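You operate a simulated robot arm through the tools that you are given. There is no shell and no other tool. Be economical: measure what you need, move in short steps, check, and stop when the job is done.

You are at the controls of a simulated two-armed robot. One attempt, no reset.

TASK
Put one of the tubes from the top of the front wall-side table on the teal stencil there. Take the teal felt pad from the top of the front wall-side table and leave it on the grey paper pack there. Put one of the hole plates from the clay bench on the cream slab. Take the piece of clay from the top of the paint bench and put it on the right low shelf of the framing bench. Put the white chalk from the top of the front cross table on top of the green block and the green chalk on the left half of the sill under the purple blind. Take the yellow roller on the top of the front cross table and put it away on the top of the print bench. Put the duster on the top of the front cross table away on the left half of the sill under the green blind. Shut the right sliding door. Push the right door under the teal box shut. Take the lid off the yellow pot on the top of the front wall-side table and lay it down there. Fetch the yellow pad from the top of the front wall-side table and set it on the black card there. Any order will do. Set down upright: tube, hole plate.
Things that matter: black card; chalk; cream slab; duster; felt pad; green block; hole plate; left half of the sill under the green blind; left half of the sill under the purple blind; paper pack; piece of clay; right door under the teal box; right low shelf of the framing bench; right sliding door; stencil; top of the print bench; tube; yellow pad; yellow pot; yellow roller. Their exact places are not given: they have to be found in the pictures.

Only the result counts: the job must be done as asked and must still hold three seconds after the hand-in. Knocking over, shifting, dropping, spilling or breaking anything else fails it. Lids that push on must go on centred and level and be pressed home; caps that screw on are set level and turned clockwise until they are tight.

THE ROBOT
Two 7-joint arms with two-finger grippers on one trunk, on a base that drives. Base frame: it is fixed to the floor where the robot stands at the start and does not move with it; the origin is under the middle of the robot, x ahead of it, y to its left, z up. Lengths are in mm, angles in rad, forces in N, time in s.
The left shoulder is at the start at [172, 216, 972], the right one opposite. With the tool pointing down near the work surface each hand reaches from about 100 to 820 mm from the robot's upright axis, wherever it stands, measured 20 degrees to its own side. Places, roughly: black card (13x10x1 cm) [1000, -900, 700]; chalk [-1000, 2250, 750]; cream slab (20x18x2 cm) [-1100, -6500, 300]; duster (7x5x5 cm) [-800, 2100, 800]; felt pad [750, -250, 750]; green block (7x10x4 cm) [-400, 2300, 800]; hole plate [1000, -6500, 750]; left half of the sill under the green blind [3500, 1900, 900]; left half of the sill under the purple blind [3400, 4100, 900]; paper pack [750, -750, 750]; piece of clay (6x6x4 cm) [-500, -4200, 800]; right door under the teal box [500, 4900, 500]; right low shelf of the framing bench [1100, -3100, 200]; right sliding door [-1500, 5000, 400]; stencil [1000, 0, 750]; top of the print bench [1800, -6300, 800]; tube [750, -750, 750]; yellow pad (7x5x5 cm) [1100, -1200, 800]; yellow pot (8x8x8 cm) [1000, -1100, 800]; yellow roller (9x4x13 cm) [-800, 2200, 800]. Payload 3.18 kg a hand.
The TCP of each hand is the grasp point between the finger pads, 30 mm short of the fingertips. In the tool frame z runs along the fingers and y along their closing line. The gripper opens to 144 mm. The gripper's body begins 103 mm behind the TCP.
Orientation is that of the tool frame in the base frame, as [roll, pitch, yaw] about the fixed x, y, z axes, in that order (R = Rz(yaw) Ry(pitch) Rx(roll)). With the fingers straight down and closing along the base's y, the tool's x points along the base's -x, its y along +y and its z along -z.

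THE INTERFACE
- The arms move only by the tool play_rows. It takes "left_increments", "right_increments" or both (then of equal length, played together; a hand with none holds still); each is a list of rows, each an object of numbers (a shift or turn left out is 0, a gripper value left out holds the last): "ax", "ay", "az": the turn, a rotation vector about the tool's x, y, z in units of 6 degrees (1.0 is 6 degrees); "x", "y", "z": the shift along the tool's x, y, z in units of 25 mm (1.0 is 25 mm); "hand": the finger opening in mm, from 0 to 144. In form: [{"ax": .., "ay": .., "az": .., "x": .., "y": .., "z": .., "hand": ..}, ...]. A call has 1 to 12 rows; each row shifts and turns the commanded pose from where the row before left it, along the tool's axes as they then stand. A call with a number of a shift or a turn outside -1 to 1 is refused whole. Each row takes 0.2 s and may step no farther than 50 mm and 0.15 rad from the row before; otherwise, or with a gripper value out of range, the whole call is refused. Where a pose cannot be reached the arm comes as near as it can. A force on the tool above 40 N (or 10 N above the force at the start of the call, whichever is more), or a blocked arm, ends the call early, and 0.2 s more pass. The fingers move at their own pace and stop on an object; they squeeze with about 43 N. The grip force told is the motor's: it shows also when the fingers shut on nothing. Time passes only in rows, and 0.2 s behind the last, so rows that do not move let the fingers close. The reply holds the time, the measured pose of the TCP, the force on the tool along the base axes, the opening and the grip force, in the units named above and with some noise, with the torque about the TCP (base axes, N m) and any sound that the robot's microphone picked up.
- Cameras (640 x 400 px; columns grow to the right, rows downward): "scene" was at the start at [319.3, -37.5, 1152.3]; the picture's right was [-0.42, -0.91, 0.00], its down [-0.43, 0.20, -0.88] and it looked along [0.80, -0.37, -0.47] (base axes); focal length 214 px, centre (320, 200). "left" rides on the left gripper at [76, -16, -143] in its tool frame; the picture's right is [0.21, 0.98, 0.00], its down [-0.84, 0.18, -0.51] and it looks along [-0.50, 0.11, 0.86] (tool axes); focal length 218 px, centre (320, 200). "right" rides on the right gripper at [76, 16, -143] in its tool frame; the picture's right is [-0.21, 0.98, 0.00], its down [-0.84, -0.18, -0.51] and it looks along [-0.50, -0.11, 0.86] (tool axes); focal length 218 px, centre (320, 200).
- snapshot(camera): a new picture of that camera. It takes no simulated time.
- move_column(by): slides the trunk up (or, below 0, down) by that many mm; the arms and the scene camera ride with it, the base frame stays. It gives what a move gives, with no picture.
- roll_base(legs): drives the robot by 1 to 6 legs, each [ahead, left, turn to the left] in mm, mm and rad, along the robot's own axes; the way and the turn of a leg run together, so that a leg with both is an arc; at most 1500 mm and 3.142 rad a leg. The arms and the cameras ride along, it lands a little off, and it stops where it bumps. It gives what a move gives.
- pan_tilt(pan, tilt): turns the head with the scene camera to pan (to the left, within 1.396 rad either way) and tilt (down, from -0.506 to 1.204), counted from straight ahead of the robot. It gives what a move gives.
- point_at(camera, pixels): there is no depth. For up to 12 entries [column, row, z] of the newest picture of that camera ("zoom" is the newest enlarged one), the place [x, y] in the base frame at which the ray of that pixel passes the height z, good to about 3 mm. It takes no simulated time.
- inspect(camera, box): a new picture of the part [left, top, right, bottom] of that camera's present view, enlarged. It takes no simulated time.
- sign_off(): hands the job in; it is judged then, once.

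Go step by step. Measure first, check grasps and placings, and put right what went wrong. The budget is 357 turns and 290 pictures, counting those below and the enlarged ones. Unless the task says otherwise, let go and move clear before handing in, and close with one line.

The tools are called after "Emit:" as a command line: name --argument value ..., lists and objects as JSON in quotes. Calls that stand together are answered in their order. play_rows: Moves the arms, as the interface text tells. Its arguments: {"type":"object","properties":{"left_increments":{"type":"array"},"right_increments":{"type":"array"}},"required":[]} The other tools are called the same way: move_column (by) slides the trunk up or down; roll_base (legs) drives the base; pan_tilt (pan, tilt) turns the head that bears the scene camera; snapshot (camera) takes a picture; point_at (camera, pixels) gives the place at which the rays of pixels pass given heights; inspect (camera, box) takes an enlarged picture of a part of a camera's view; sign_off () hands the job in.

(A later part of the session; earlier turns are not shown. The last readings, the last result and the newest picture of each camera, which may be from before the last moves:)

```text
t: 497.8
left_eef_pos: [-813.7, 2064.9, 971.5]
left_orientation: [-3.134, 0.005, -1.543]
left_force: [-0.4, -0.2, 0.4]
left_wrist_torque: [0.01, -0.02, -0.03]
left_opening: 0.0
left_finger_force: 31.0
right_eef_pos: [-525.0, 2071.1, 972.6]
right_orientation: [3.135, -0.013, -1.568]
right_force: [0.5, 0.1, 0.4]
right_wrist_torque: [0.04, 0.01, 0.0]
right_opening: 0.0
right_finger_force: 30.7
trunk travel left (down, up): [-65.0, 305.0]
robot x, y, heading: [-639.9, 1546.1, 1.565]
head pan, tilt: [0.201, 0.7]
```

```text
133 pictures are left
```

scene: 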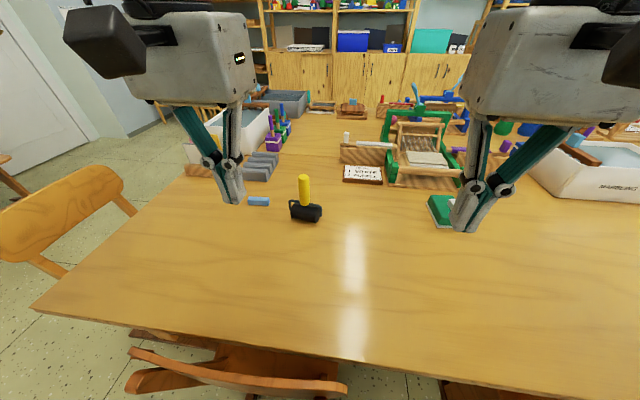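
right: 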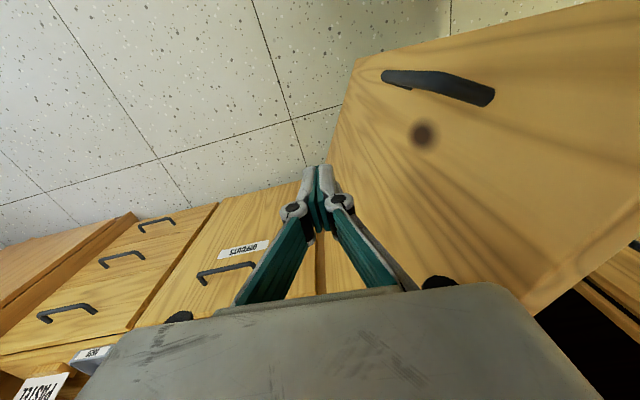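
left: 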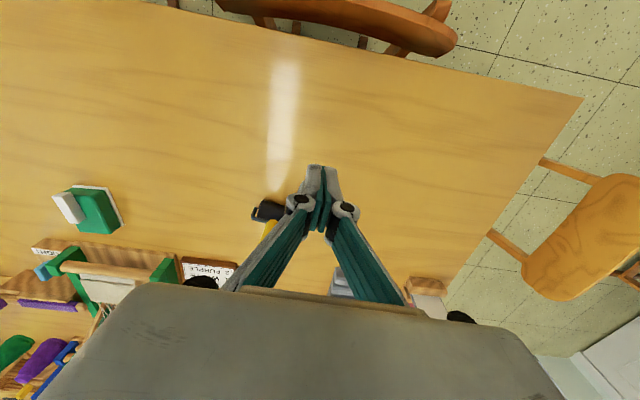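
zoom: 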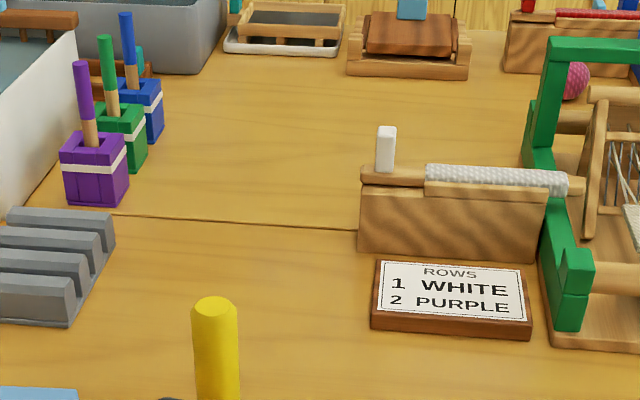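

Emit:
play_rows --left_increments '[{"hand": 90, "y": -0.5}, {"y": -0.7, "x": -1}, {"x": -1}, {"x": -0.6}]'

Emit:
snapshot --camera "left"

Emit:
point_at --camera "scene" --pixels '[[304, 176, 850], [304, 176, 870], [304, 176, 890], [306, 205, 770], [305, 216, 742]]'

```text
t: 498.8
left_eef_pos: [-785.3, 2129.6, 971.1]
left_orientation: [-3.135, 0.004, -1.543]
left_force: [0.0, 0.6, 0.1]
left_wrist_torque: [0.04, 0.01, -0.01]
left_opening: 90.2
left_finger_force: 0.1
right_eef_pos: [-524.7, 2070.8, 973.3]
right_orientation: [3.138, -0.013, -1.57]
right_force: [-0.5, -0.3, -0.5]
right_wrist_torque: [-0.02, -0.02, 0.02]
right_opening: 0.0
right_finger_force: 31.1
trunk travel left (down, up): [-65.0, 305.0]
robot x, y, heading: [-639.5, 1546.7, 1.567]
head pan, tilt: [0.201, 0.7]
```

```text
132 pictures are left
```

left: 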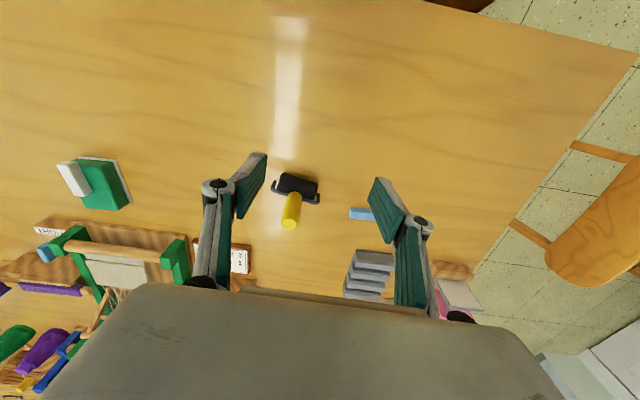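

```text
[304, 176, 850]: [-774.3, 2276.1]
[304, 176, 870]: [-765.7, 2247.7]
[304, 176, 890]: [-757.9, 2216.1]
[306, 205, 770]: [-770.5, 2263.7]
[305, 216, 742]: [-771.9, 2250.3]
```

Emit:
point_at --camera "left" --pixels '[[289, 225, 850], [289, 225, 870], [289, 225, 890], [298, 180, 770], [296, 190, 770]]'

Emit:
inspect --camera "left" --box '[250, 150, 350, 240]'

Emit:
inspect --camera "scene" --box '[260, 160, 350, 230]'

```text
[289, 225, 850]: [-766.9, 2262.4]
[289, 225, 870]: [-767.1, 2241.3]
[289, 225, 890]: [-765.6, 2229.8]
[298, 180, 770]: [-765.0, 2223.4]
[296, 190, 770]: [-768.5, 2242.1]
```

```text
4.44 times, centred on (300, 195) of left
```

zoom: 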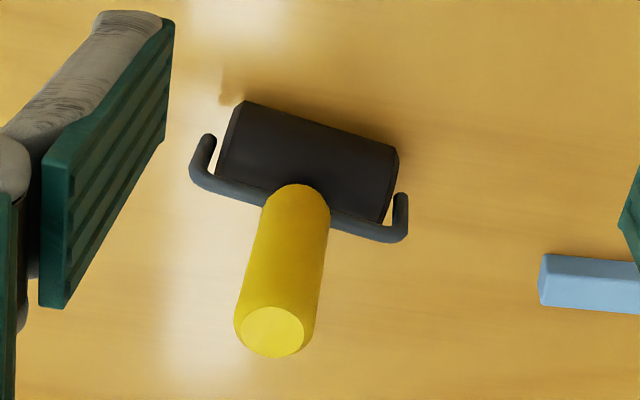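

```text
5.71 times, centred on (305, 195) of scene
```

zoom: 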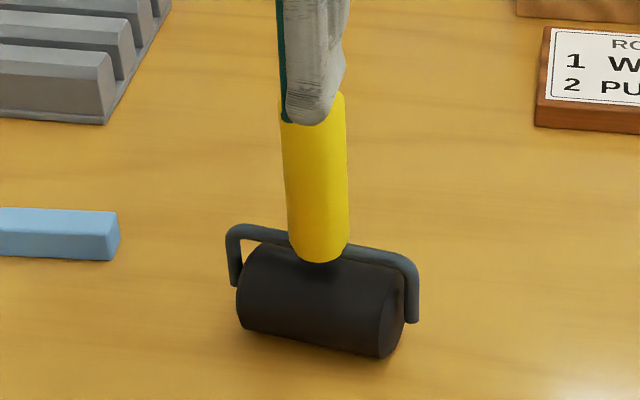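

Handle is vertical at about [-767,2243], z 790–870. Move over it, descend and grip.

Emit:
play_rows --left_increments '[{"x": -1, "y": -0.4, "hand": 80}, {"x": -1, "y": -0.4}, {"x": -1}, {"x": -1}, {"x": -0.5}, {"z": 1}, {"z": 1}, {"z": 1}, {"z": 1}, {"z": 1}, {"z": 0.3}]'

Emit:
inspect --camera "left" --box '[220, 90, 420, 230]'

```text
t: 501.2
left_eef_pos: [-767.7, 2244.0, 840.4]
left_orientation: [-3.136, 0.006, -1.544]
left_force: [-0.2, 0.1, -0.1]
left_wrist_torque: [-0.01, 0.01, 0.02]
left_opening: 79.9
left_finger_force: 0.1
right_eef_pos: [-525.2, 2070.6, 972.7]
right_orientation: [3.138, -0.013, -1.569]
right_force: [0.2, 1.2, -0.2]
right_wrist_torque: [0.01, 0.01, -0.01]
right_opening: 0.0
right_finger_force: 30.5
trunk travel left (down, up): [-65.0, 305.0]
robot x, y, heading: [-641.4, 1541.5, 1.566]
head pan, tilt: [0.201, 0.7]
```

```text
2.86 times, centred on (320, 160) of left
```

zoom: 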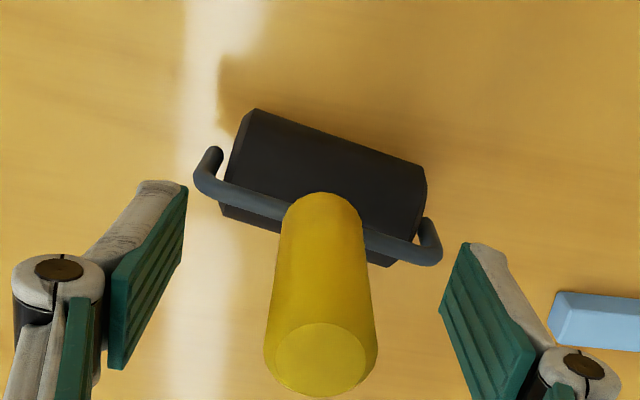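

Emit:
play_rows --left_increments '[{"hand": 0}, {}, {}, {"z": -1}, {"z": -1}, {"z": -1}, {"z": -1}, {"z": -1}, {"z": -0.5}]'

Emit:
inspect --camera "left" --box '[220, 90, 420, 230]'

```text
t: 503.2
left_eef_pos: [-768.1, 2244.2, 976.2]
left_orientation: [-3.134, 0.006, -1.544]
left_force: [0.0, -0.1, -2.4]
left_wrist_torque: [-0.01, 0.0, -0.01]
left_opening: 25.0
left_finger_force: 42.8
right_eef_pos: [-525.1, 2070.5, 972.4]
right_orientation: [3.138, -0.014, -1.57]
right_force: [0.1, 0.4, 0.5]
right_wrist_torque: [-0.03, -0.01, -0.01]
right_opening: 0.1
right_finger_force: 30.9
trunk travel left (down, up): [-65.0, 305.0]
robot x, y, heading: [-639.8, 1544.5, 1.568]
head pan, tilt: [0.201, 0.7]
```

```text
2.86 times, centred on (320, 160) of left
```

zoom: 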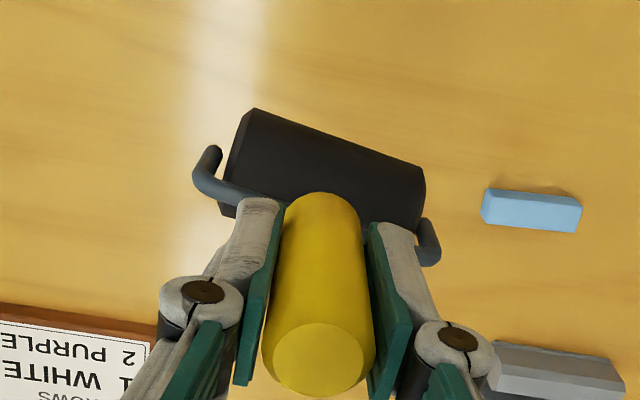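

Roller held (25 mm). Retract and drive south toward the paint bench.

Emit:
play_rows --left_increments '[{"z": -1, "x": 1}, {"z": -1, "x": 1}, {"x": 1}, {"x": 1}, {"x": 1}, {"x": 1}, {"x": 0.5}]'

Emit:
roll_base --legs '[[-900, 0, 0], [0, 0, -3.14], [1200, 0, 0]]'

Emit:
pan_tilt --pan 0.0 --tilt 0.35

Emit:
snapshot --camera "scene"

```text
t: 504.8
left_eef_pos: [-763.5, 2081.4, 1028.1]
left_orientation: [-3.134, 0.003, -1.541]
left_force: [0.0, 0.6, -2.8]
left_wrist_torque: [0.01, 0.01, -0.01]
left_opening: 24.9
left_finger_force: 42.5
right_eef_pos: [-524.7, 2071.5, 971.9]
right_orientation: [3.136, -0.013, -1.569]
right_force: [-1.0, 0.3, 0.0]
right_wrist_torque: [0.01, 0.01, 0.03]
right_opening: 0.0
right_finger_force: 30.5
trunk travel left (down, up): [-65.0, 305.0]
robot x, y, heading: [-640.3, 1546.8, 1.57]
head pan, tilt: [0.201, 0.7]
```

```text
t: 522.5
left_eef_pos: [-501.6, -1090.9, 1026.7]
left_orientation: [-3.138, 0.003, 1.608]
left_force: [0.0, -0.6, -2.3]
left_wrist_torque: [0.0, 0.01, -0.02]
left_opening: 24.9
left_finger_force: 42.5
right_eef_pos: [-741.8, -1082.9, 973.1]
right_orientation: [3.139, -0.013, 1.58]
right_force: [-0.3, -0.5, 0.5]
right_wrist_torque: [0.04, -0.01, -0.02]
right_opening: 0.0
right_finger_force: 30.7
trunk travel left (down, up): [-65.0, 305.0]
robot x, y, heading: [-631.7, -553.6, -1.564]
head pan, tilt: [0.201, 0.7]
```

```text
t: 523.3
left_eef_pos: [-502.0, -1090.5, 1025.7]
left_orientation: [-3.138, 0.003, 1.607]
left_force: [0.4, 0.5, -2.2]
left_wrist_torque: [0.0, 0.02, -0.03]
left_opening: 24.3
left_finger_force: 42.9
right_eef_pos: [-742.0, -1082.5, 973.6]
right_orientation: [3.136, -0.014, 1.582]
right_force: [-0.3, 0.0, -0.4]
right_wrist_torque: [-0.01, 0.01, 0.01]
right_opening: 0.2
right_finger_force: 30.8
trunk travel left (down, up): [-65.0, 305.0]
robot x, y, heading: [-634.6, -552.9, -1.571]
head pan, tilt: [0.0, 0.351]
```

```text
127 pictures are left
```

scene: 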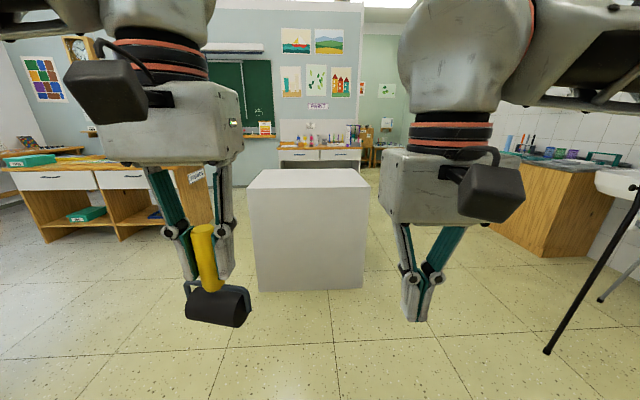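

Emit:
point_at --camera "scene" --pixels '[[258, 291, 0], [365, 290, 0], [372, 240, 0], [540, 257, 0], [490, 225, 0], [548, 352, 0], [280, 188, 0], [362, 165, 850], [600, 300, 0], [215, 235, 0]]'

Emit:
inspect --camera "scene" --box '[260, 90, 420, 200]'

```text
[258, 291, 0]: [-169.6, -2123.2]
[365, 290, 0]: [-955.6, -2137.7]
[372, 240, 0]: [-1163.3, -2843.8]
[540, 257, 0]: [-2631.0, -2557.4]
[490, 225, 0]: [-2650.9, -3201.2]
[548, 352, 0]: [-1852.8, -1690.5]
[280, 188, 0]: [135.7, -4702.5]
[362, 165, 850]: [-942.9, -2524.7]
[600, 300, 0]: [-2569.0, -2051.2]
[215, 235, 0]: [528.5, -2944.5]
```

```text
3.64 times, centred on (340, 145) of scene
```

zoom: 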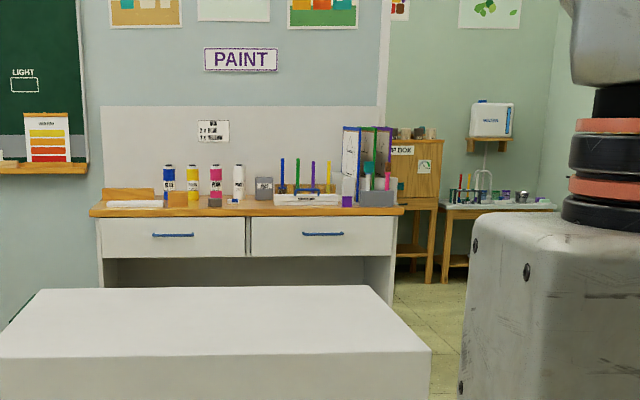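

Go round the plinth's west side and look at the paint bench.

Emit:
roll_base --legs '[[0, -695, 0], [1300, 0, 0], [1200, 0, 0]]'

Emit:
pan_tilt --pan 0.35 --tilt 0.4

Emit:
snapshot --camera "scene"

```text
t: 541.7
left_eef_pos: [-1143.6, -3597.5, 1026.5]
left_orientation: [-3.136, 0.004, 1.622]
left_force: [0.4, 0.5, -2.7]
left_wrist_torque: [-0.01, -0.02, -0.03]
left_opening: 24.6
left_finger_force: 43.1
right_eef_pos: [-1384.7, -3592.3, 972.6]
right_orientation: [3.137, -0.015, 1.596]
right_force: [0.3, 0.2, -0.6]
right_wrist_torque: [0.01, 0.0, -0.03]
right_opening: 0.0
right_finger_force: 30.6
trunk travel left (down, up): [-65.0, 305.0]
robot x, y, heading: [-1283.9, -3061.7, -1.544]
head pan, tilt: [0.0, 0.351]
```

```text
t: 542.6
left_eef_pos: [-1144.1, -3597.5, 1026.8]
left_orientation: [-3.136, 0.002, 1.624]
left_force: [-0.6, 0.5, -2.3]
left_wrist_torque: [-0.02, -0.03, 0.01]
left_opening: 24.5
left_finger_force: 43.2
right_eef_pos: [-1384.9, -3591.3, 972.5]
right_orientation: [3.136, -0.015, 1.596]
right_force: [0.0, -0.3, 0.0]
right_wrist_torque: [-0.01, 0.05, -0.02]
right_opening: 0.0
right_finger_force: 30.4
trunk travel left (down, up): [-65.0, 305.0]
robot x, y, heading: [-1283.2, -3062.1, -1.549]
head pan, tilt: [0.351, 0.4]
```

```text
125 pictures are left
```

scene: 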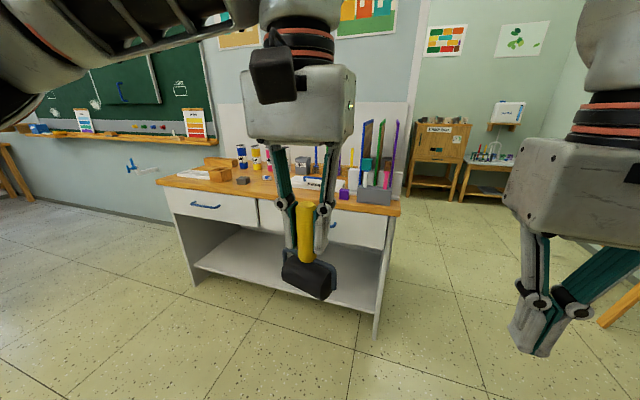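

Emit:
inspect --camera "scene" --box '[150, 120, 410, 230]'

Emit:
point_at --camera "scene" --pixels '[[156, 182, 850], [400, 212, 850], [243, 182, 850], [375, 335, 0], [193, 283, 0], [300, 165, 870], [382, 198, 860]]'

```text
2.46 times, centred on (280, 175) of scene
```

zoom: 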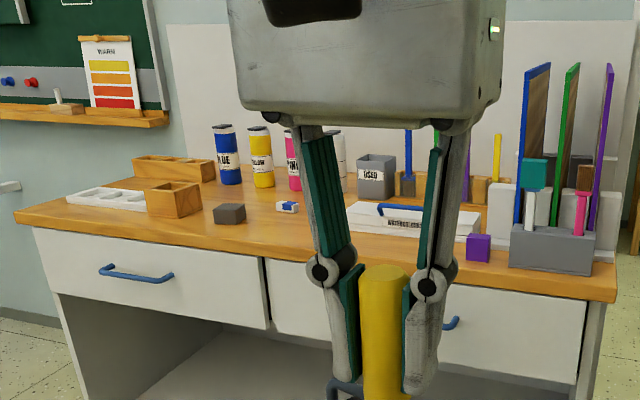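

```text
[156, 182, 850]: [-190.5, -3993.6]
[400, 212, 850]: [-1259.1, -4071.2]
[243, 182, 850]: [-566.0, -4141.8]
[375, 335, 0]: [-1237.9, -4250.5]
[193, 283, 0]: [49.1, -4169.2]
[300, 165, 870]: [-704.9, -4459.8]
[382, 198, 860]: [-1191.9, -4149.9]
```

The clay is the grey block at zoom (230,213). Drive to about [-480,-3580] facing the bench.

Emit:
play_rows --left_increments '[{"z": -1}, {"z": -1}]' --right_increments '[{"hand": 100}, {}]'

Emit:
roll_base --legs '[[0, 800, -0.022], [500, 0, 0]]'

Emit:
pan_tilt --pan -0.25 --tilt 0.75

Emit:
snapshot --camera "scene"

Emit:
snapshot --camera "right"

```text
t: 543.2
left_eef_pos: [-1143.8, -3597.8, 1077.4]
left_orientation: [-3.136, 0.007, 1.622]
left_force: [0.2, -0.4, -1.8]
left_wrist_torque: [0.0, -0.03, -0.03]
left_opening: 24.6
left_finger_force: 42.8
right_eef_pos: [-1384.0, -3591.6, 972.1]
right_orientation: [3.137, -0.012, 1.595]
right_force: [0.1, 0.4, 0.3]
right_wrist_torque: [0.0, -0.03, -0.02]
right_opening: 100.0
right_finger_force: 0.1
trunk travel left (down, up): [-65.0, 305.0]
robot x, y, heading: [-1285.5, -3062.7, -1.55]
head pan, tilt: [0.351, 0.4]
```

```text
t: 553.1
left_eef_pos: [-358.0, -4091.4, 1077.3]
left_orientation: [-3.137, 0.005, 1.602]
left_force: [-0.1, 0.3, -2.2]
left_wrist_torque: [0.01, -0.01, 0.0]
left_opening: 24.4
left_finger_force: 42.7
right_eef_pos: [-598.1, -4081.5, 972.0]
right_orientation: [3.139, -0.013, 1.574]
right_force: [0.2, 0.1, -1.0]
right_wrist_torque: [0.0, 0.05, -0.04]
right_opening: 100.1
right_finger_force: 0.0
trunk travel left (down, up): [-65.0, 305.0]
robot x, y, heading: [-481.4, -3551.2, -1.573]
head pan, tilt: [0.351, 0.4]
```

```text
t: 554.1
left_eef_pos: [-357.3, -4090.8, 1076.8]
left_orientation: [-3.136, 0.004, 1.601]
left_force: [-0.3, 0.1, -3.0]
left_wrist_torque: [-0.02, -0.02, -0.01]
left_opening: 24.7
left_finger_force: 42.5
right_eef_pos: [-597.1, -4081.5, 973.6]
right_orientation: [3.136, -0.013, 1.574]
right_force: [0.2, -0.1, -1.1]
right_wrist_torque: [0.0, 0.0, 0.0]
right_opening: 99.7
right_finger_force: 0.0
trunk travel left (down, up): [-65.0, 305.0]
robot x, y, heading: [-484.3, -3553.2, -1.574]
head pan, tilt: [-0.25, 0.75]
```

```text
123 pictures are left
```

scene: 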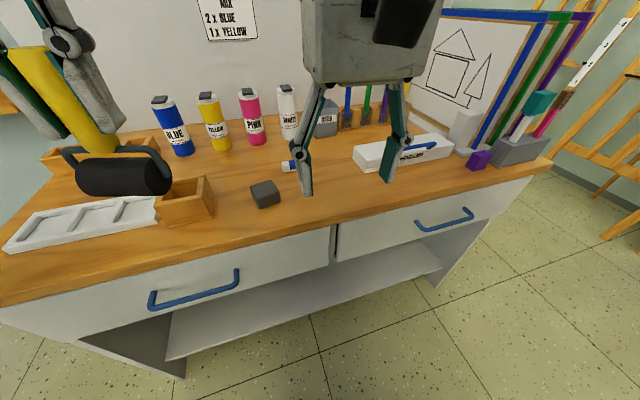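

```text
122 pictures are left
```

right: 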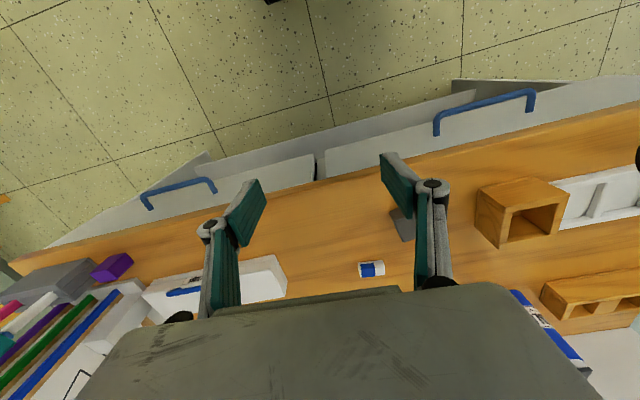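

Emit:
point_at --camera "scene" --pixels '[[264, 187, 800], [264, 187, 820], [264, 187, 840], [264, 187, 860], [267, 208, 800], [267, 208, 820]]'

Emit:
point_at --camera "right" --pixels '[[402, 226, 800], [402, 226, 820], [402, 226, 840], [402, 226, 860]]'

Emit:
inspect --camera "right" --box '[350, 180, 450, 260]'

Emit:
inspect --camera "scene" --box '[220, 140, 330, 230]'

```text
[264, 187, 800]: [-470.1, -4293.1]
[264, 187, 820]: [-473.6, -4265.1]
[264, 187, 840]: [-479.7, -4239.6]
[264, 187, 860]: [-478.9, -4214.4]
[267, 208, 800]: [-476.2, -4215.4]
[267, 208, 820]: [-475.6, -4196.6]
```

```text
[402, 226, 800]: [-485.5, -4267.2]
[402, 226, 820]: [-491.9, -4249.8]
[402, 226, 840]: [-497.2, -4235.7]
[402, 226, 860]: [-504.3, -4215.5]
```

```text
5.00 times, centred on (400, 220) of right
```

zoom: 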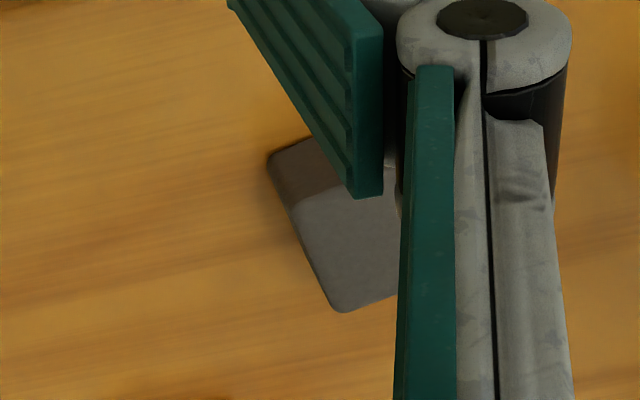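

```text
4.44 times, centred on (275, 185) of scene
```

zoom: 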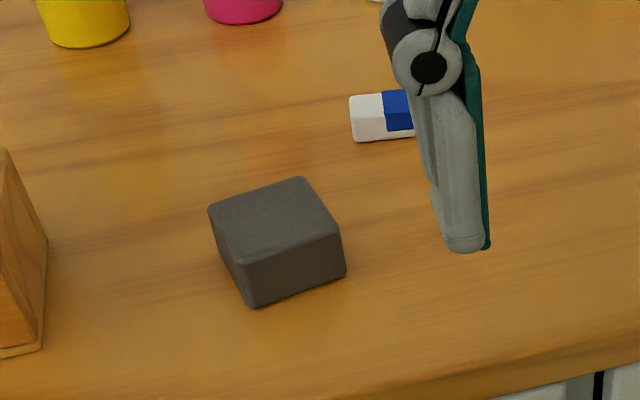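

Emit:
roll_base --legs '[[0, 112, 0]]'

Emit:
play_rows --right_increments '[{"x": -1, "hand": 110}, {"x": -1}, {"x": -1}, {"x": -1}]' --left_increments '[{"y": 1}, {"y": 1}, {"y": 1}, {"y": 1}]'

Emit:
snapshot --camera "right"

```text
t: 555.8
left_eef_pos: [-243.1, -4090.7, 1077.1]
left_orientation: [-3.135, 0.006, 1.599]
left_force: [1.1, 0.4, -2.0]
left_wrist_torque: [0.03, 0.02, -0.02]
left_opening: 24.4
left_finger_force: 43.3
right_eef_pos: [-483.0, -4081.0, 971.2]
right_orientation: [3.138, -0.015, 1.574]
right_force: [0.7, 0.6, 0.5]
right_wrist_torque: [-0.02, 0.01, 0.02]
right_opening: 100.1
right_finger_force: 0.1
trunk travel left (down, up): [-65.0, 305.0]
robot x, y, heading: [-369.5, -3551.7, -1.572]
head pan, tilt: [-0.25, 0.75]
```

```text
t: 556.8
left_eef_pos: [-142.4, -4088.9, 1075.8]
left_orientation: [-3.135, 0.004, 1.601]
left_force: [0.7, -0.5, -2.2]
left_wrist_torque: [-0.01, 0.03, 0.03]
left_opening: 24.7
left_finger_force: 43.4
right_eef_pos: [-482.9, -4181.8, 970.3]
right_orientation: [3.136, -0.015, 1.573]
right_force: [1.0, 0.2, 0.5]
right_wrist_torque: [0.01, 0.06, 0.02]
right_opening: 109.7
right_finger_force: 0.0
trunk travel left (down, up): [-65.0, 305.0]
robot x, y, heading: [-369.6, -3555.9, -1.573]
head pan, tilt: [-0.25, 0.75]
```

```text
119 pictures are left
```

right: 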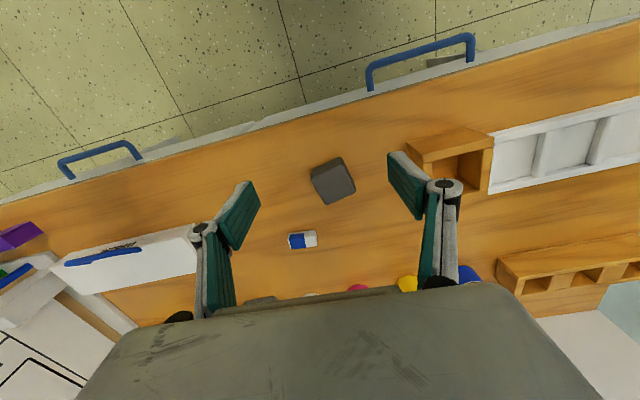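

Emit:
point_at --camera "right" --pixels '[[336, 184, 820], [336, 184, 830], [336, 184, 840], [333, 178, 800]]'

Emit:
inspect --camera "right" --box '[290, 140, 390, 220]'

Emit:
point_at --camera "zoom" --pixels '[[246, 190, 830], [383, 155, 830], [500, 260, 830], [345, 330, 830]]'

```text
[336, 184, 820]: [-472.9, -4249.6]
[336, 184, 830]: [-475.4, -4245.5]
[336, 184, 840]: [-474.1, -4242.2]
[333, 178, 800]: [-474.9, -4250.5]
```

```text
5.00 times, centred on (340, 180) of right
```

zoom: 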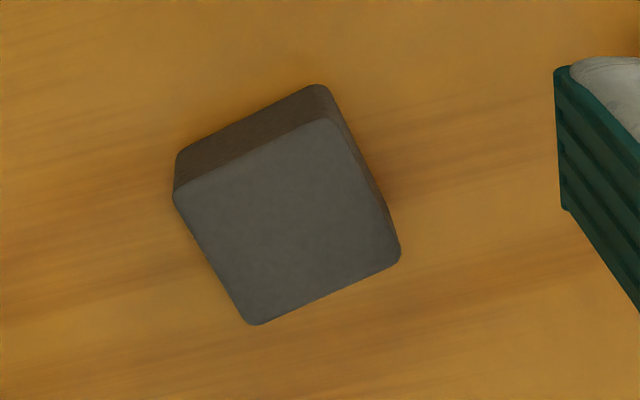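

```text
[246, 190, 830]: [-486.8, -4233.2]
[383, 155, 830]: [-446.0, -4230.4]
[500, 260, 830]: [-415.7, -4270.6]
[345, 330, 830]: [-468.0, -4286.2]
```

Emit:
play_rows --right_increments '[{"az": -0.9}, {"az": -0.9}, {"x": -0.9}, {"x": -0.9}, {"x": -0.77, "y": -0.17}, {"z": 1}, {"z": 1}, {"z": 1}, {"z": 1}, {"z": 0.8}]'

Emit:
inspect --camera "right" --box '[220, 90, 420, 230]'

Emit:
snapshot --camera "scene"

```text
t: 559.0
left_eef_pos: [-142.8, -4088.9, 1077.3]
left_orientation: [-3.137, 0.004, 1.6]
left_force: [-0.4, 0.4, -2.6]
left_wrist_torque: [0.01, 0.01, 0.03]
left_opening: 24.4
left_finger_force: 43.0
right_eef_pos: [-477.3, -4213.6, 849.8]
right_orientation: [3.134, -0.011, 1.764]
right_force: [-0.2, -1.4, -0.1]
right_wrist_torque: [0.01, -0.01, 0.0]
right_opening: 110.1
right_finger_force: 0.1
right hand out of reach, approached as far as the arm can: row 4, 5
trunk travel left (down, up): [-65.0, 305.0]
robot x, y, heading: [-375.3, -3556.1, -1.571]
head pan, tilt: [-0.25, 0.75]
```

```text
2.86 times, centred on (320, 160) of right
```

zoom: 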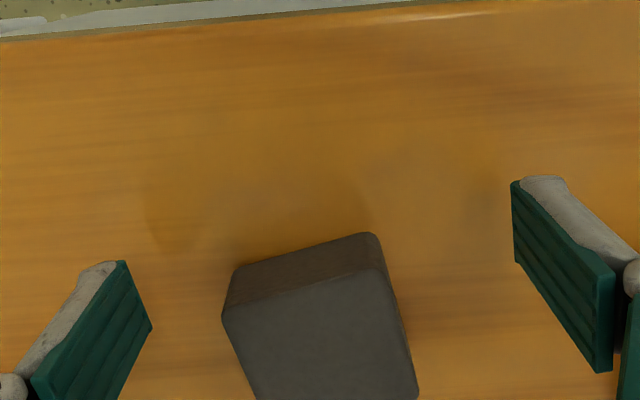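

```text
116 pictures are left
```

scene: 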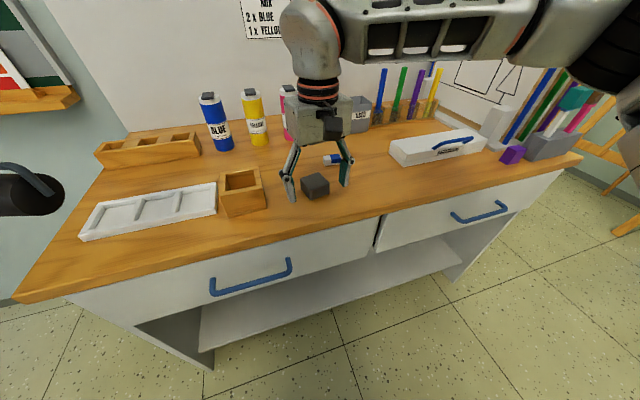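

Emit:
roll_base --legs '[[34, 0, 0]]'

Emit:
play_rows --right_increments '[{"hand": 90}, {}]'

Emit:
inspect --camera "right" --box '[220, 90, 420, 230]'

Emit:
point_at --camera "zoom" --pixels '[[320, 270, 835], [320, 251, 850]]'

```text
t: 559.8
left_eef_pos: [-144.1, -4121.9, 1077.3]
left_orientation: [-3.137, 0.005, 1.598]
left_force: [0.4, -0.2, -2.5]
left_wrist_torque: [0.03, 0.0, -0.02]
left_opening: 24.5
left_finger_force: 43.4
right_eef_pos: [-476.6, -4247.6, 850.5]
right_orientation: [3.135, -0.013, 1.763]
right_force: [0.2, 0.0, -0.1]
right_wrist_torque: [0.01, 0.03, 0.02]
right_opening: 110.2
right_finger_force: 0.1
trunk travel left (down, up): [-65.0, 305.0]
robot x, y, heading: [-371.5, -3588.6, -1.574]
head pan, tilt: [-0.25, 0.75]
```

```text
t: 560.4
left_eef_pos: [-144.0, -4122.3, 1076.3]
left_orientation: [-3.136, 0.002, 1.601]
left_force: [-0.5, -0.6, -2.7]
left_wrist_torque: [-0.02, 0.04, -0.03]
left_opening: 24.4
left_finger_force: 43.0
right_eef_pos: [-476.4, -4246.6, 851.2]
right_orientation: [3.136, -0.013, 1.763]
right_force: [0.5, -0.6, 0.8]
right_wrist_torque: [0.0, 0.02, 0.0]
right_opening: 89.9
right_finger_force: 0.0
trunk travel left (down, up): [-65.0, 305.0]
robot x, y, heading: [-373.1, -3591.7, -1.574]
head pan, tilt: [-0.25, 0.75]
```

```text
2.86 times, centred on (320, 160) of right
```

zoom: 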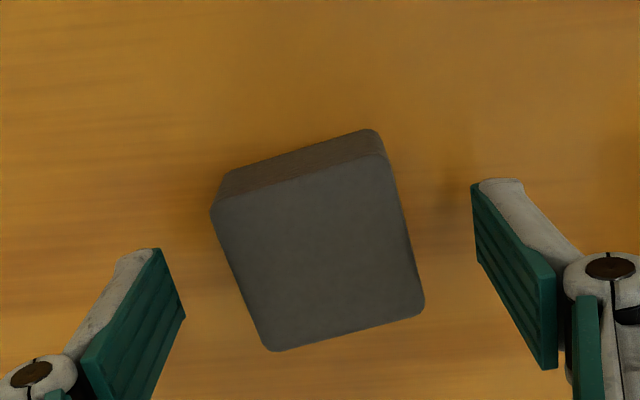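

```text
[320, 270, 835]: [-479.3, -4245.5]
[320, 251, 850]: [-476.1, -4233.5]
```

Emit:
play_rows --right_increments '[{"z": 0.5}, {"z": 0.3}]'

Emit:
play_rows --right_increments '[{"hand": 0}, {}, {}]'

```text
t: 561.0
left_eef_pos: [-143.2, -4121.8, 1076.4]
left_orientation: [-3.137, 0.004, 1.599]
left_force: [0.9, 1.6, -2.7]
left_wrist_torque: [-0.03, 0.0, 0.01]
left_opening: 24.7
left_finger_force: 43.2
right_eef_pos: [-476.8, -4244.8, 830.8]
right_orientation: [3.135, -0.012, 1.763]
right_force: [0.2, 0.4, -0.3]
right_wrist_torque: [-0.02, 0.01, 0.01]
right_opening: 89.8
right_finger_force: 0.2
trunk travel left (down, up): [-65.0, 305.0]
robot x, y, heading: [-370.2, -3586.5, -1.578]
head pan, tilt: [-0.25, 0.75]
```

```text
t: 561.8
left_eef_pos: [-143.3, -4122.0, 1077.1]
left_orientation: [-3.135, 0.005, 1.599]
left_force: [-0.1, 0.4, -2.2]
left_wrist_torque: [0.01, 0.0, 0.02]
left_opening: 24.2
left_finger_force: 43.0
right_eef_pos: [-476.4, -4246.7, 831.1]
right_orientation: [3.135, -0.013, 1.763]
right_force: [0.8, 1.0, 0.9]
right_wrist_torque: [-0.05, -0.15, 0.05]
right_opening: 51.3
right_finger_force: 43.3
trunk travel left (down, up): [-65.0, 305.0]
robot x, y, heading: [-368.5, -3587.6, -1.568]
head pan, tilt: [-0.25, 0.75]
```

Clay gripped (51 mm). Lift and drive back north-east to the framing bench's front.

Emit:
play_rows --right_increments '[{"z": -1}, {"z": -1}, {"z": -1}, {"z": -1}, {"z": -1}, {"z": -1}, {"x": 1}, {"x": 1}, {"x": 1}, {"x": 1}, {"x": 1}]'

Emit:
pan_tilt --pan 0.9 --tilt 0.4

Emit:
snapshot --camera "scene"

```text
t: 564.2
left_eef_pos: [-143.6, -4122.8, 1076.8]
left_orientation: [-3.136, 0.005, 1.599]
left_force: [0.1, 0.1, -2.3]
left_wrist_torque: [-0.03, 0.0, 0.03]
left_opening: 24.6
left_finger_force: 43.1
right_eef_pos: [-501.8, -4123.8, 974.6]
right_orientation: [3.137, -0.01, 1.762]
right_force: [0.7, 0.2, -1.6]
right_wrist_torque: [-0.02, -0.02, 0.0]
right_opening: 51.1
right_finger_force: 42.8
right hand out of reach, approached as far as the arm can: row 6
trunk travel left (down, up): [-65.0, 305.0]
robot x, y, heading: [-371.0, -3592.1, -1.573]
head pan, tilt: [-0.25, 0.75]
```

```text
t: 565.6
left_eef_pos: [-143.8, -4121.8, 1077.7]
left_orientation: [-3.138, 0.002, 1.598]
left_force: [0.1, 0.5, -2.8]
left_wrist_torque: [-0.02, 0.01, -0.03]
left_opening: 24.4
left_finger_force: 43.0
right_eef_pos: [-501.0, -4125.0, 974.2]
right_orientation: [3.134, -0.013, 1.762]
right_force: [0.0, 0.6, -0.8]
right_wrist_torque: [0.0, 0.01, 0.0]
right_opening: 51.3
right_finger_force: 43.1
trunk travel left (down, up): [-65.0, 305.0]
robot x, y, heading: [-370.2, -3587.4, -1.57]
head pan, tilt: [0.901, 0.4]
```

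```text
114 pictures are left
```

scene: 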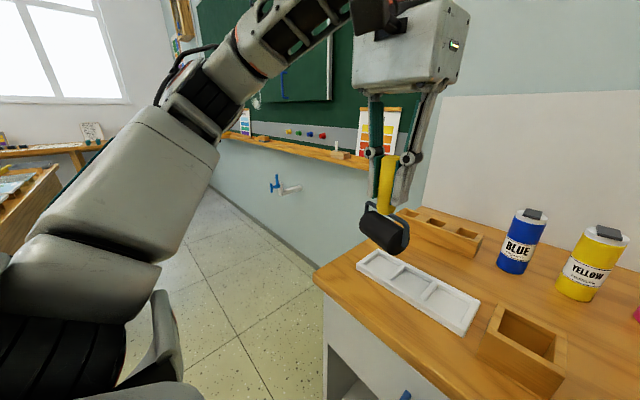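

Emit:
roll_base --legs '[[-350, 0, 0], [0, 520, 0], [-1000, 0, 0]]'

Emit:
pan_tilt --pan 0.8 --tilt 0.5

Emit:
snapshot --camera "scene"

```text
t: 577.3
left_eef_pos: [381.1, -2787.5, 1077.0]
left_orientation: [-3.136, 0.003, 1.595]
left_force: [1.1, 1.1, -2.6]
left_wrist_torque: [0.01, 0.0, 0.0]
left_opening: 24.5
left_finger_force: 43.3
right_eef_pos: [24.0, -2788.5, 974.5]
right_orientation: [3.136, -0.012, 1.758]
right_force: [0.8, 0.6, -1.3]
right_wrist_torque: [-0.01, 0.03, 0.05]
right_opening: 51.4
right_finger_force: 43.5
trunk travel left (down, up): [-65.0, 305.0]
robot x, y, heading: [156.2, -2251.3, -1.581]
head pan, tilt: [0.901, 0.4]
```

```text
t: 578.0
left_eef_pos: [381.1, -2787.6, 1077.1]
left_orientation: [-3.137, 0.003, 1.597]
left_force: [-0.4, -0.8, -1.4]
left_wrist_torque: [-0.04, 0.0, -0.02]
left_opening: 24.4
left_finger_force: 42.8
right_eef_pos: [23.2, -2789.5, 974.3]
right_orientation: [3.135, -0.011, 1.756]
right_force: [0.0, -0.7, -2.4]
right_wrist_torque: [-0.02, -0.01, 0.04]
right_opening: 51.1
right_finger_force: 42.9
trunk travel left (down, up): [-65.0, 305.0]
robot x, y, heading: [155.3, -2252.1, -1.573]
head pan, tilt: [0.799, 0.499]
```

```text
113 pictures are left
```

scene: 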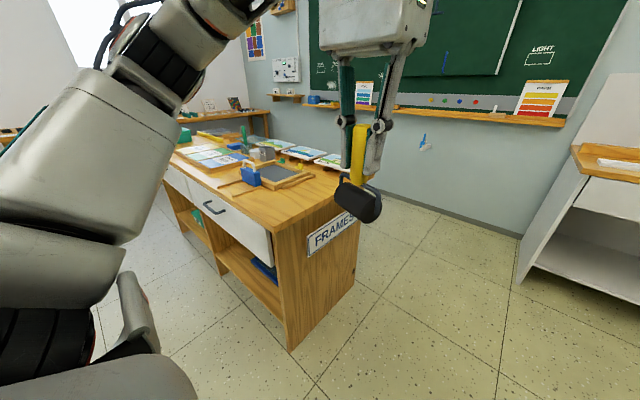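

Emit:
point_at --camera "scene" --pixels '[[290, 350, 0], [225, 270, 0], [187, 225, 0], [277, 235, 850], [255, 300, 100]]'

Emit:
roll_base --legs '[[-150, 0, 0], [0, 950, 0]]'

Emit:
pan_tilt --pan 0.0 --tilt 0.75

Emit:
snapshot --camera "scene"

```text
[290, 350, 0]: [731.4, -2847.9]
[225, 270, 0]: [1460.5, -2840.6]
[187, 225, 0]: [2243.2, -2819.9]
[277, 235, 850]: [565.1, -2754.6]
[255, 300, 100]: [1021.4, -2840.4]
```

```text
t: 587.5
left_eef_pos: [1318.7, -2643.2, 1076.4]
left_orientation: [-3.137, 0.001, 1.596]
left_force: [-0.2, -0.1, -2.8]
left_wrist_torque: [0.04, -0.01, -0.02]
left_opening: 24.6
left_finger_force: 42.5
right_eef_pos: [961.5, -2645.0, 973.7]
right_orientation: [3.135, -0.011, 1.757]
right_force: [-0.4, -0.1, -1.3]
right_wrist_torque: [-0.01, 0.01, 0.03]
right_opening: 51.3
right_finger_force: 43.3
trunk travel left (down, up): [-65.0, 305.0]
robot x, y, heading: [1093.2, -2107.4, -1.574]
head pan, tilt: [0.799, 0.499]
```

```text
t: 588.6
left_eef_pos: [1317.6, -2644.9, 1076.4]
left_orientation: [-3.138, 0.004, 1.593]
left_force: [-0.4, 0.3, -2.8]
left_wrist_torque: [-0.02, -0.01, 0.0]
left_opening: 24.5
left_finger_force: 43.4
right_eef_pos: [962.1, -2645.4, 974.1]
right_orientation: [3.135, -0.011, 1.758]
right_force: [0.3, -0.4, -2.2]
right_wrist_torque: [-0.01, -0.01, -0.02]
right_opening: 51.2
right_finger_force: 42.8
trunk travel left (down, up): [-65.0, 305.0]
robot x, y, heading: [1092.3, -2106.3, -1.583]
head pan, tilt: [0.0, 0.75]
```

```text
112 pictures are left
```

scene: 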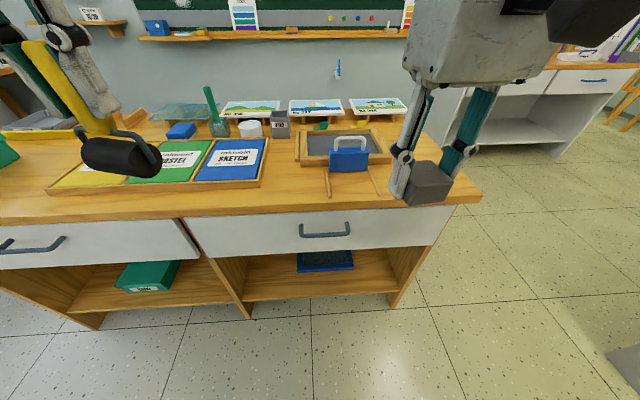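

Emit:
point_at --camera "scene" --pixels '[[247, 318, 0], [392, 308, 0], [325, 294, 100], [325, 294, 150], [325, 294, 200], [325, 248, 550], [325, 248, 600], [400, 252, 580], [325, 268, 200], [300, 270, 180], [352, 267, 180]]'

Emit:
inspect --camera "scene" --box '[190, 190, 470, 330]'

```text
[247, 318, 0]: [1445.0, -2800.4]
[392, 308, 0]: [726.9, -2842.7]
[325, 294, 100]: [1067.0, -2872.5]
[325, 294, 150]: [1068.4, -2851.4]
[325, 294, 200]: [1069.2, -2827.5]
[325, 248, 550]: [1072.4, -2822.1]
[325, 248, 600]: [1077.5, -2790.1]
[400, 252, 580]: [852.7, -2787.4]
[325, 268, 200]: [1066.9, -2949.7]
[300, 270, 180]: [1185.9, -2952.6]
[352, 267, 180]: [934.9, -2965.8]
```

```text
2.29 times, centred on (330, 260) of scene
```

zoom: 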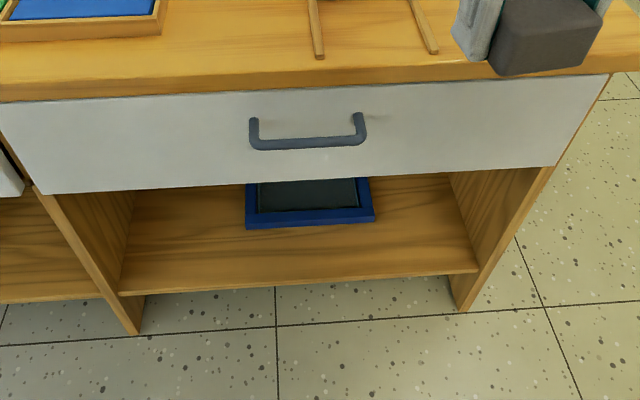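

Right low shelf: z≈210, front plane y≈-2822, drawer bottom z≈550; blue tray at the back middle. Place clay at x≈860 near the front. First lower the trunk, pull the left hand back, and tilt the right hand forward.

Emit:
move_column --by -65

Emit:
play_rows --left_increments '[{"x": 1, "z": -0.5}, {"x": 1, "z": -0.5}, {"x": 1, "z": -0.5}, {"x": 1}, {"x": 1}, {"x": 1}, {}, {}, {}, {}]' --right_increments '[{"az": 0.9, "y": -0.9}, {"az": 0.9, "y": -0.9}, {"ay": -1, "y": -0.9}, {"ay": -1, "y": -0.9}, {"ay": -1, "y": -0.5}, {"ay": -1}, {"ay": -1}, {"ay": -1}, {"ay": -1}, {"ay": -1}]'

Emit:
snapshot --camera "scene"

```text
t: 589.7
left_eef_pos: [1318.4, -2681.4, 942.5]
left_orientation: [-3.14, -0.185, 1.597]
left_force: [-0.2, 0.7, -1.1]
left_wrist_torque: [-0.09, 0.02, 0.03]
left_opening: 24.6
left_finger_force: 43.1
right_eef_pos: [963.3, -2643.6, 910.2]
right_orientation: [3.135, -0.01, 1.758]
right_force: [-0.4, 0.1, -1.8]
right_wrist_torque: [-0.04, 0.02, 0.01]
right_opening: 51.2
right_finger_force: 42.9
trunk travel left (down, up): [0.0, 369.0]
robot x, y, heading: [1093.2, -2112.4, -1.577]
head pan, tilt: [0.0, 0.75]
```

```text
t: 591.9
left_eef_pos: [1309.9, -2540.0, 995.1]
left_orientation: [-3.141, -0.188, 1.6]
left_force: [0.1, 0.5, -2.1]
left_wrist_torque: [-0.04, 0.01, 0.0]
left_opening: 24.4
left_finger_force: 42.6
left hand out of reach, approached as far as the arm can: row 2, 3
right_eef_pos: [868.1, -2677.5, 936.5]
right_orientation: [3.133, 0.823, 1.567]
right_force: [0.4, 0.0, -0.3]
right_wrist_torque: [0.0, 0.0, 0.02]
right_opening: 51.2
right_finger_force: 43.1
right hand out of reach, approached as far as the arm can: row 9, 10
trunk travel left (down, up): [0.0, 369.0]
robot x, y, heading: [1094.4, -2108.1, -1.582]
head pan, tilt: [0.0, 0.75]
```

```text
110 pictures are left
```

scene: 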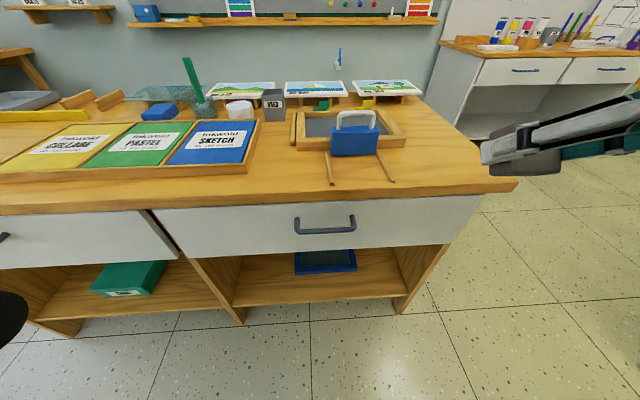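

Emit:
play_rows --left_increments '[{"ay": -0.9, "z": -0.5}, {"ay": -0.9, "z": -0.5}, {"z": -0.5}, {}, {}, {}, {}, {}, {}, {}, {}, {}]' --right_increments '[{"x": 0.73, "z": 0.68}, {"x": 0.73, "z": 0.68}, {"x": 0.73, "z": 0.68}, {"x": 0.73, "z": 0.68}, {"x": 0.73, "z": 0.68}, {"x": 0.73, "z": 0.68}, {"x": 0.73, "z": 0.68}, {"x": 0.73, "z": 0.68}, {"x": 0.73, "z": 0.68}, {"x": 0.73, "z": 0.68}, {"x": 0.73, "z": 0.68}, {"x": 0.73, "z": 0.68}]'

Emit:
snapshot --camera "scene"

```text
t: 594.5
left_eef_pos: [1297.6, -2537.3, 1000.1]
left_orientation: [-3.136, -0.001, 1.599]
left_force: [0.9, 1.0, -2.5]
left_wrist_torque: [0.01, 0.02, 0.03]
left_opening: 24.6
left_finger_force: 43.4
left hand out of reach, approached as far as the arm can: row 1, 2, 3
right_eef_pos: [895.0, -2755.7, 711.8]
right_orientation: [3.136, 0.818, 1.564]
right_force: [-0.6, -0.5, -1.1]
right_wrist_torque: [-0.01, 0.0, 0.01]
right_opening: 51.2
right_finger_force: 43.0
right hand out of reach, approached as far as the arm can: row 1, 2, 3, 4, 5, 6, 7, 8, 9, 12
trunk travel left (down, up): [0.0, 369.0]
robot x, y, heading: [1089.8, -2105.8, -1.577]
head pan, tilt: [0.0, 0.75]
```

```text
109 pictures are left
```

scene: 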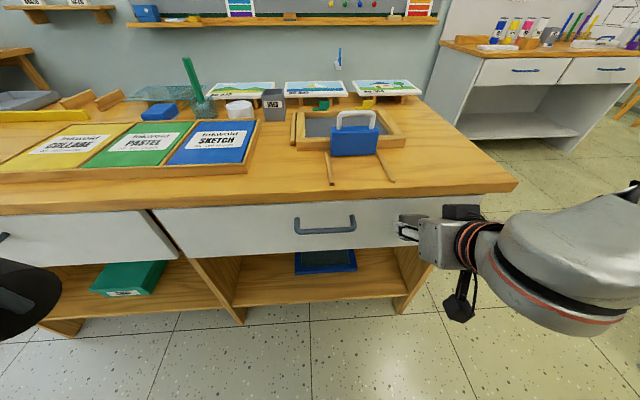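

Emit:
roll_base --legs '[[-200, 0, 0]]'

Emit:
play_rows --right_increments '[{"x": 0.73, "z": 0.68}, {"x": 0.73, "z": 0.68}, {"x": 0.73, "z": 0.68}, {"x": 0.73, "z": 0.68}, {"x": 0.73, "z": 0.68}, {"x": 0.73, "z": 0.68}, {"x": 0.73, "z": 0.68}, {"x": 0.73, "z": 0.68}, {"x": 0.73, "z": 0.68}, {"x": 0.73, "z": 0.68}, {"x": 0.73, "z": 0.68}, {"x": 0.73, "z": 0.68}]'

Emit:
snapshot --camera "scene"

```text
t: 596.1
left_eef_pos: [1299.6, -2339.0, 1001.5]
left_orientation: [-3.137, 0.0, 1.6]
left_force: [0.0, -0.6, -2.9]
left_wrist_torque: [-0.02, -0.02, -0.01]
left_opening: 24.6
left_finger_force: 42.9
right_eef_pos: [896.5, -2556.5, 711.2]
right_orientation: [3.136, 0.817, 1.562]
right_force: [-0.1, 0.0, -2.2]
right_wrist_torque: [0.03, 0.0, -0.02]
right_opening: 51.3
right_finger_force: 42.9
trunk travel left (down, up): [0.0, 369.0]
robot x, y, heading: [1096.6, -1904.9, -1.579]
head pan, tilt: [0.0, 0.75]
```

```text
t: 598.7
left_eef_pos: [1298.9, -2338.0, 1000.2]
left_orientation: [-3.139, 0.0, 1.598]
left_force: [-0.3, 1.1, -2.2]
left_wrist_torque: [0.01, -0.01, 0.0]
left_opening: 24.7
left_finger_force: 42.8
right_eef_pos: [895.7, -2557.3, 706.2]
right_orientation: [3.137, 0.808, 1.564]
right_force: [-0.4, -0.5, -2.0]
right_wrist_torque: [0.06, -0.01, -0.01]
right_opening: 51.3
right_finger_force: 43.1
right hand out of reach, approached as far as the arm can: row 1, 2, 3, 4, 5, 6, 7, 8, 9, 10, 11, 12
trunk travel left (down, up): [0.0, 369.0]
robot x, y, heading: [1093.6, -1909.8, -1.579]
head pan, tilt: [0.0, 0.75]
```

```text
108 pictures are left
```

scene: 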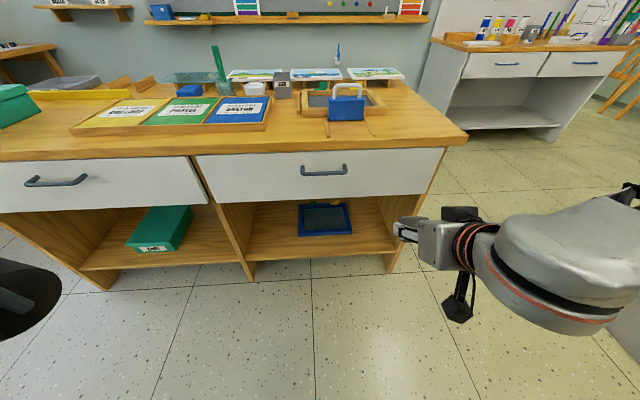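

Joint limits stop the tilted descent. Untilt to see how low the hand goes pointing down.

Emit:
play_rows --right_increments '[{"ay": 1}, {"ay": 1}, {"ay": 1}, {"ay": 1}, {"ay": 1}, {"ay": 1}, {"ay": 1}, {"ay": 0.75}, {"z": 1}, {"z": 1}, {"z": 1}, {"z": 1}]'

Emit:
play_rows --right_increments '[{"z": 1}, {"z": 1}, {"z": 1}, {"z": 1}, {"z": 1}, {"z": 1}, {"z": 1}, {"z": 1}, {"z": 1}, {"z": 1}]'

Emit:
snapshot --camera "scene"

```text
t: 601.3
left_eef_pos: [1298.1, -2339.1, 1000.6]
left_orientation: [-3.135, -0.003, 1.599]
left_force: [-0.4, -0.3, -1.2]
left_wrist_torque: [0.0, -0.03, 0.02]
left_opening: 24.6
left_finger_force: 42.3
right_eef_pos: [895.5, -2558.6, 607.2]
right_orientation: [3.138, 0.004, 1.57]
right_force: [0.3, 0.4, -1.9]
right_wrist_torque: [0.02, 0.01, 0.01]
right_opening: 51.2
right_finger_force: 43.2
trunk travel left (down, up): [0.0, 369.0]
robot x, y, heading: [1095.9, -1906.3, -1.581]
head pan, tilt: [0.0, 0.75]
```

```text
t: 603.5
left_eef_pos: [1297.1, -2338.2, 999.7]
left_orientation: [-3.138, -0.001, 1.599]
left_force: [0.2, -0.2, -3.4]
left_wrist_torque: [0.02, -0.03, 0.01]
left_opening: 24.5
left_finger_force: 43.3
right_eef_pos: [896.3, -2558.5, 355.2]
right_orientation: [3.138, 0.006, 1.566]
right_force: [0.4, 0.0, -3.0]
right_wrist_torque: [0.03, 0.02, 0.0]
right_opening: 51.1
right_finger_force: 42.8
trunk travel left (down, up): [0.0, 369.0]
robot x, y, heading: [1095.7, -1912.9, -1.577]
head pan, tilt: [0.0, 0.75]
```

```text
107 pictures are left
```

scene: 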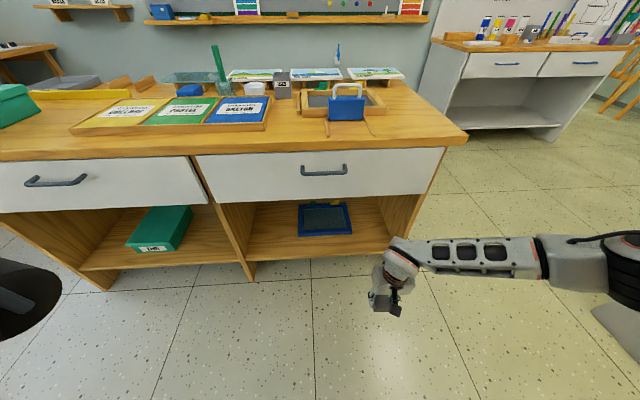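

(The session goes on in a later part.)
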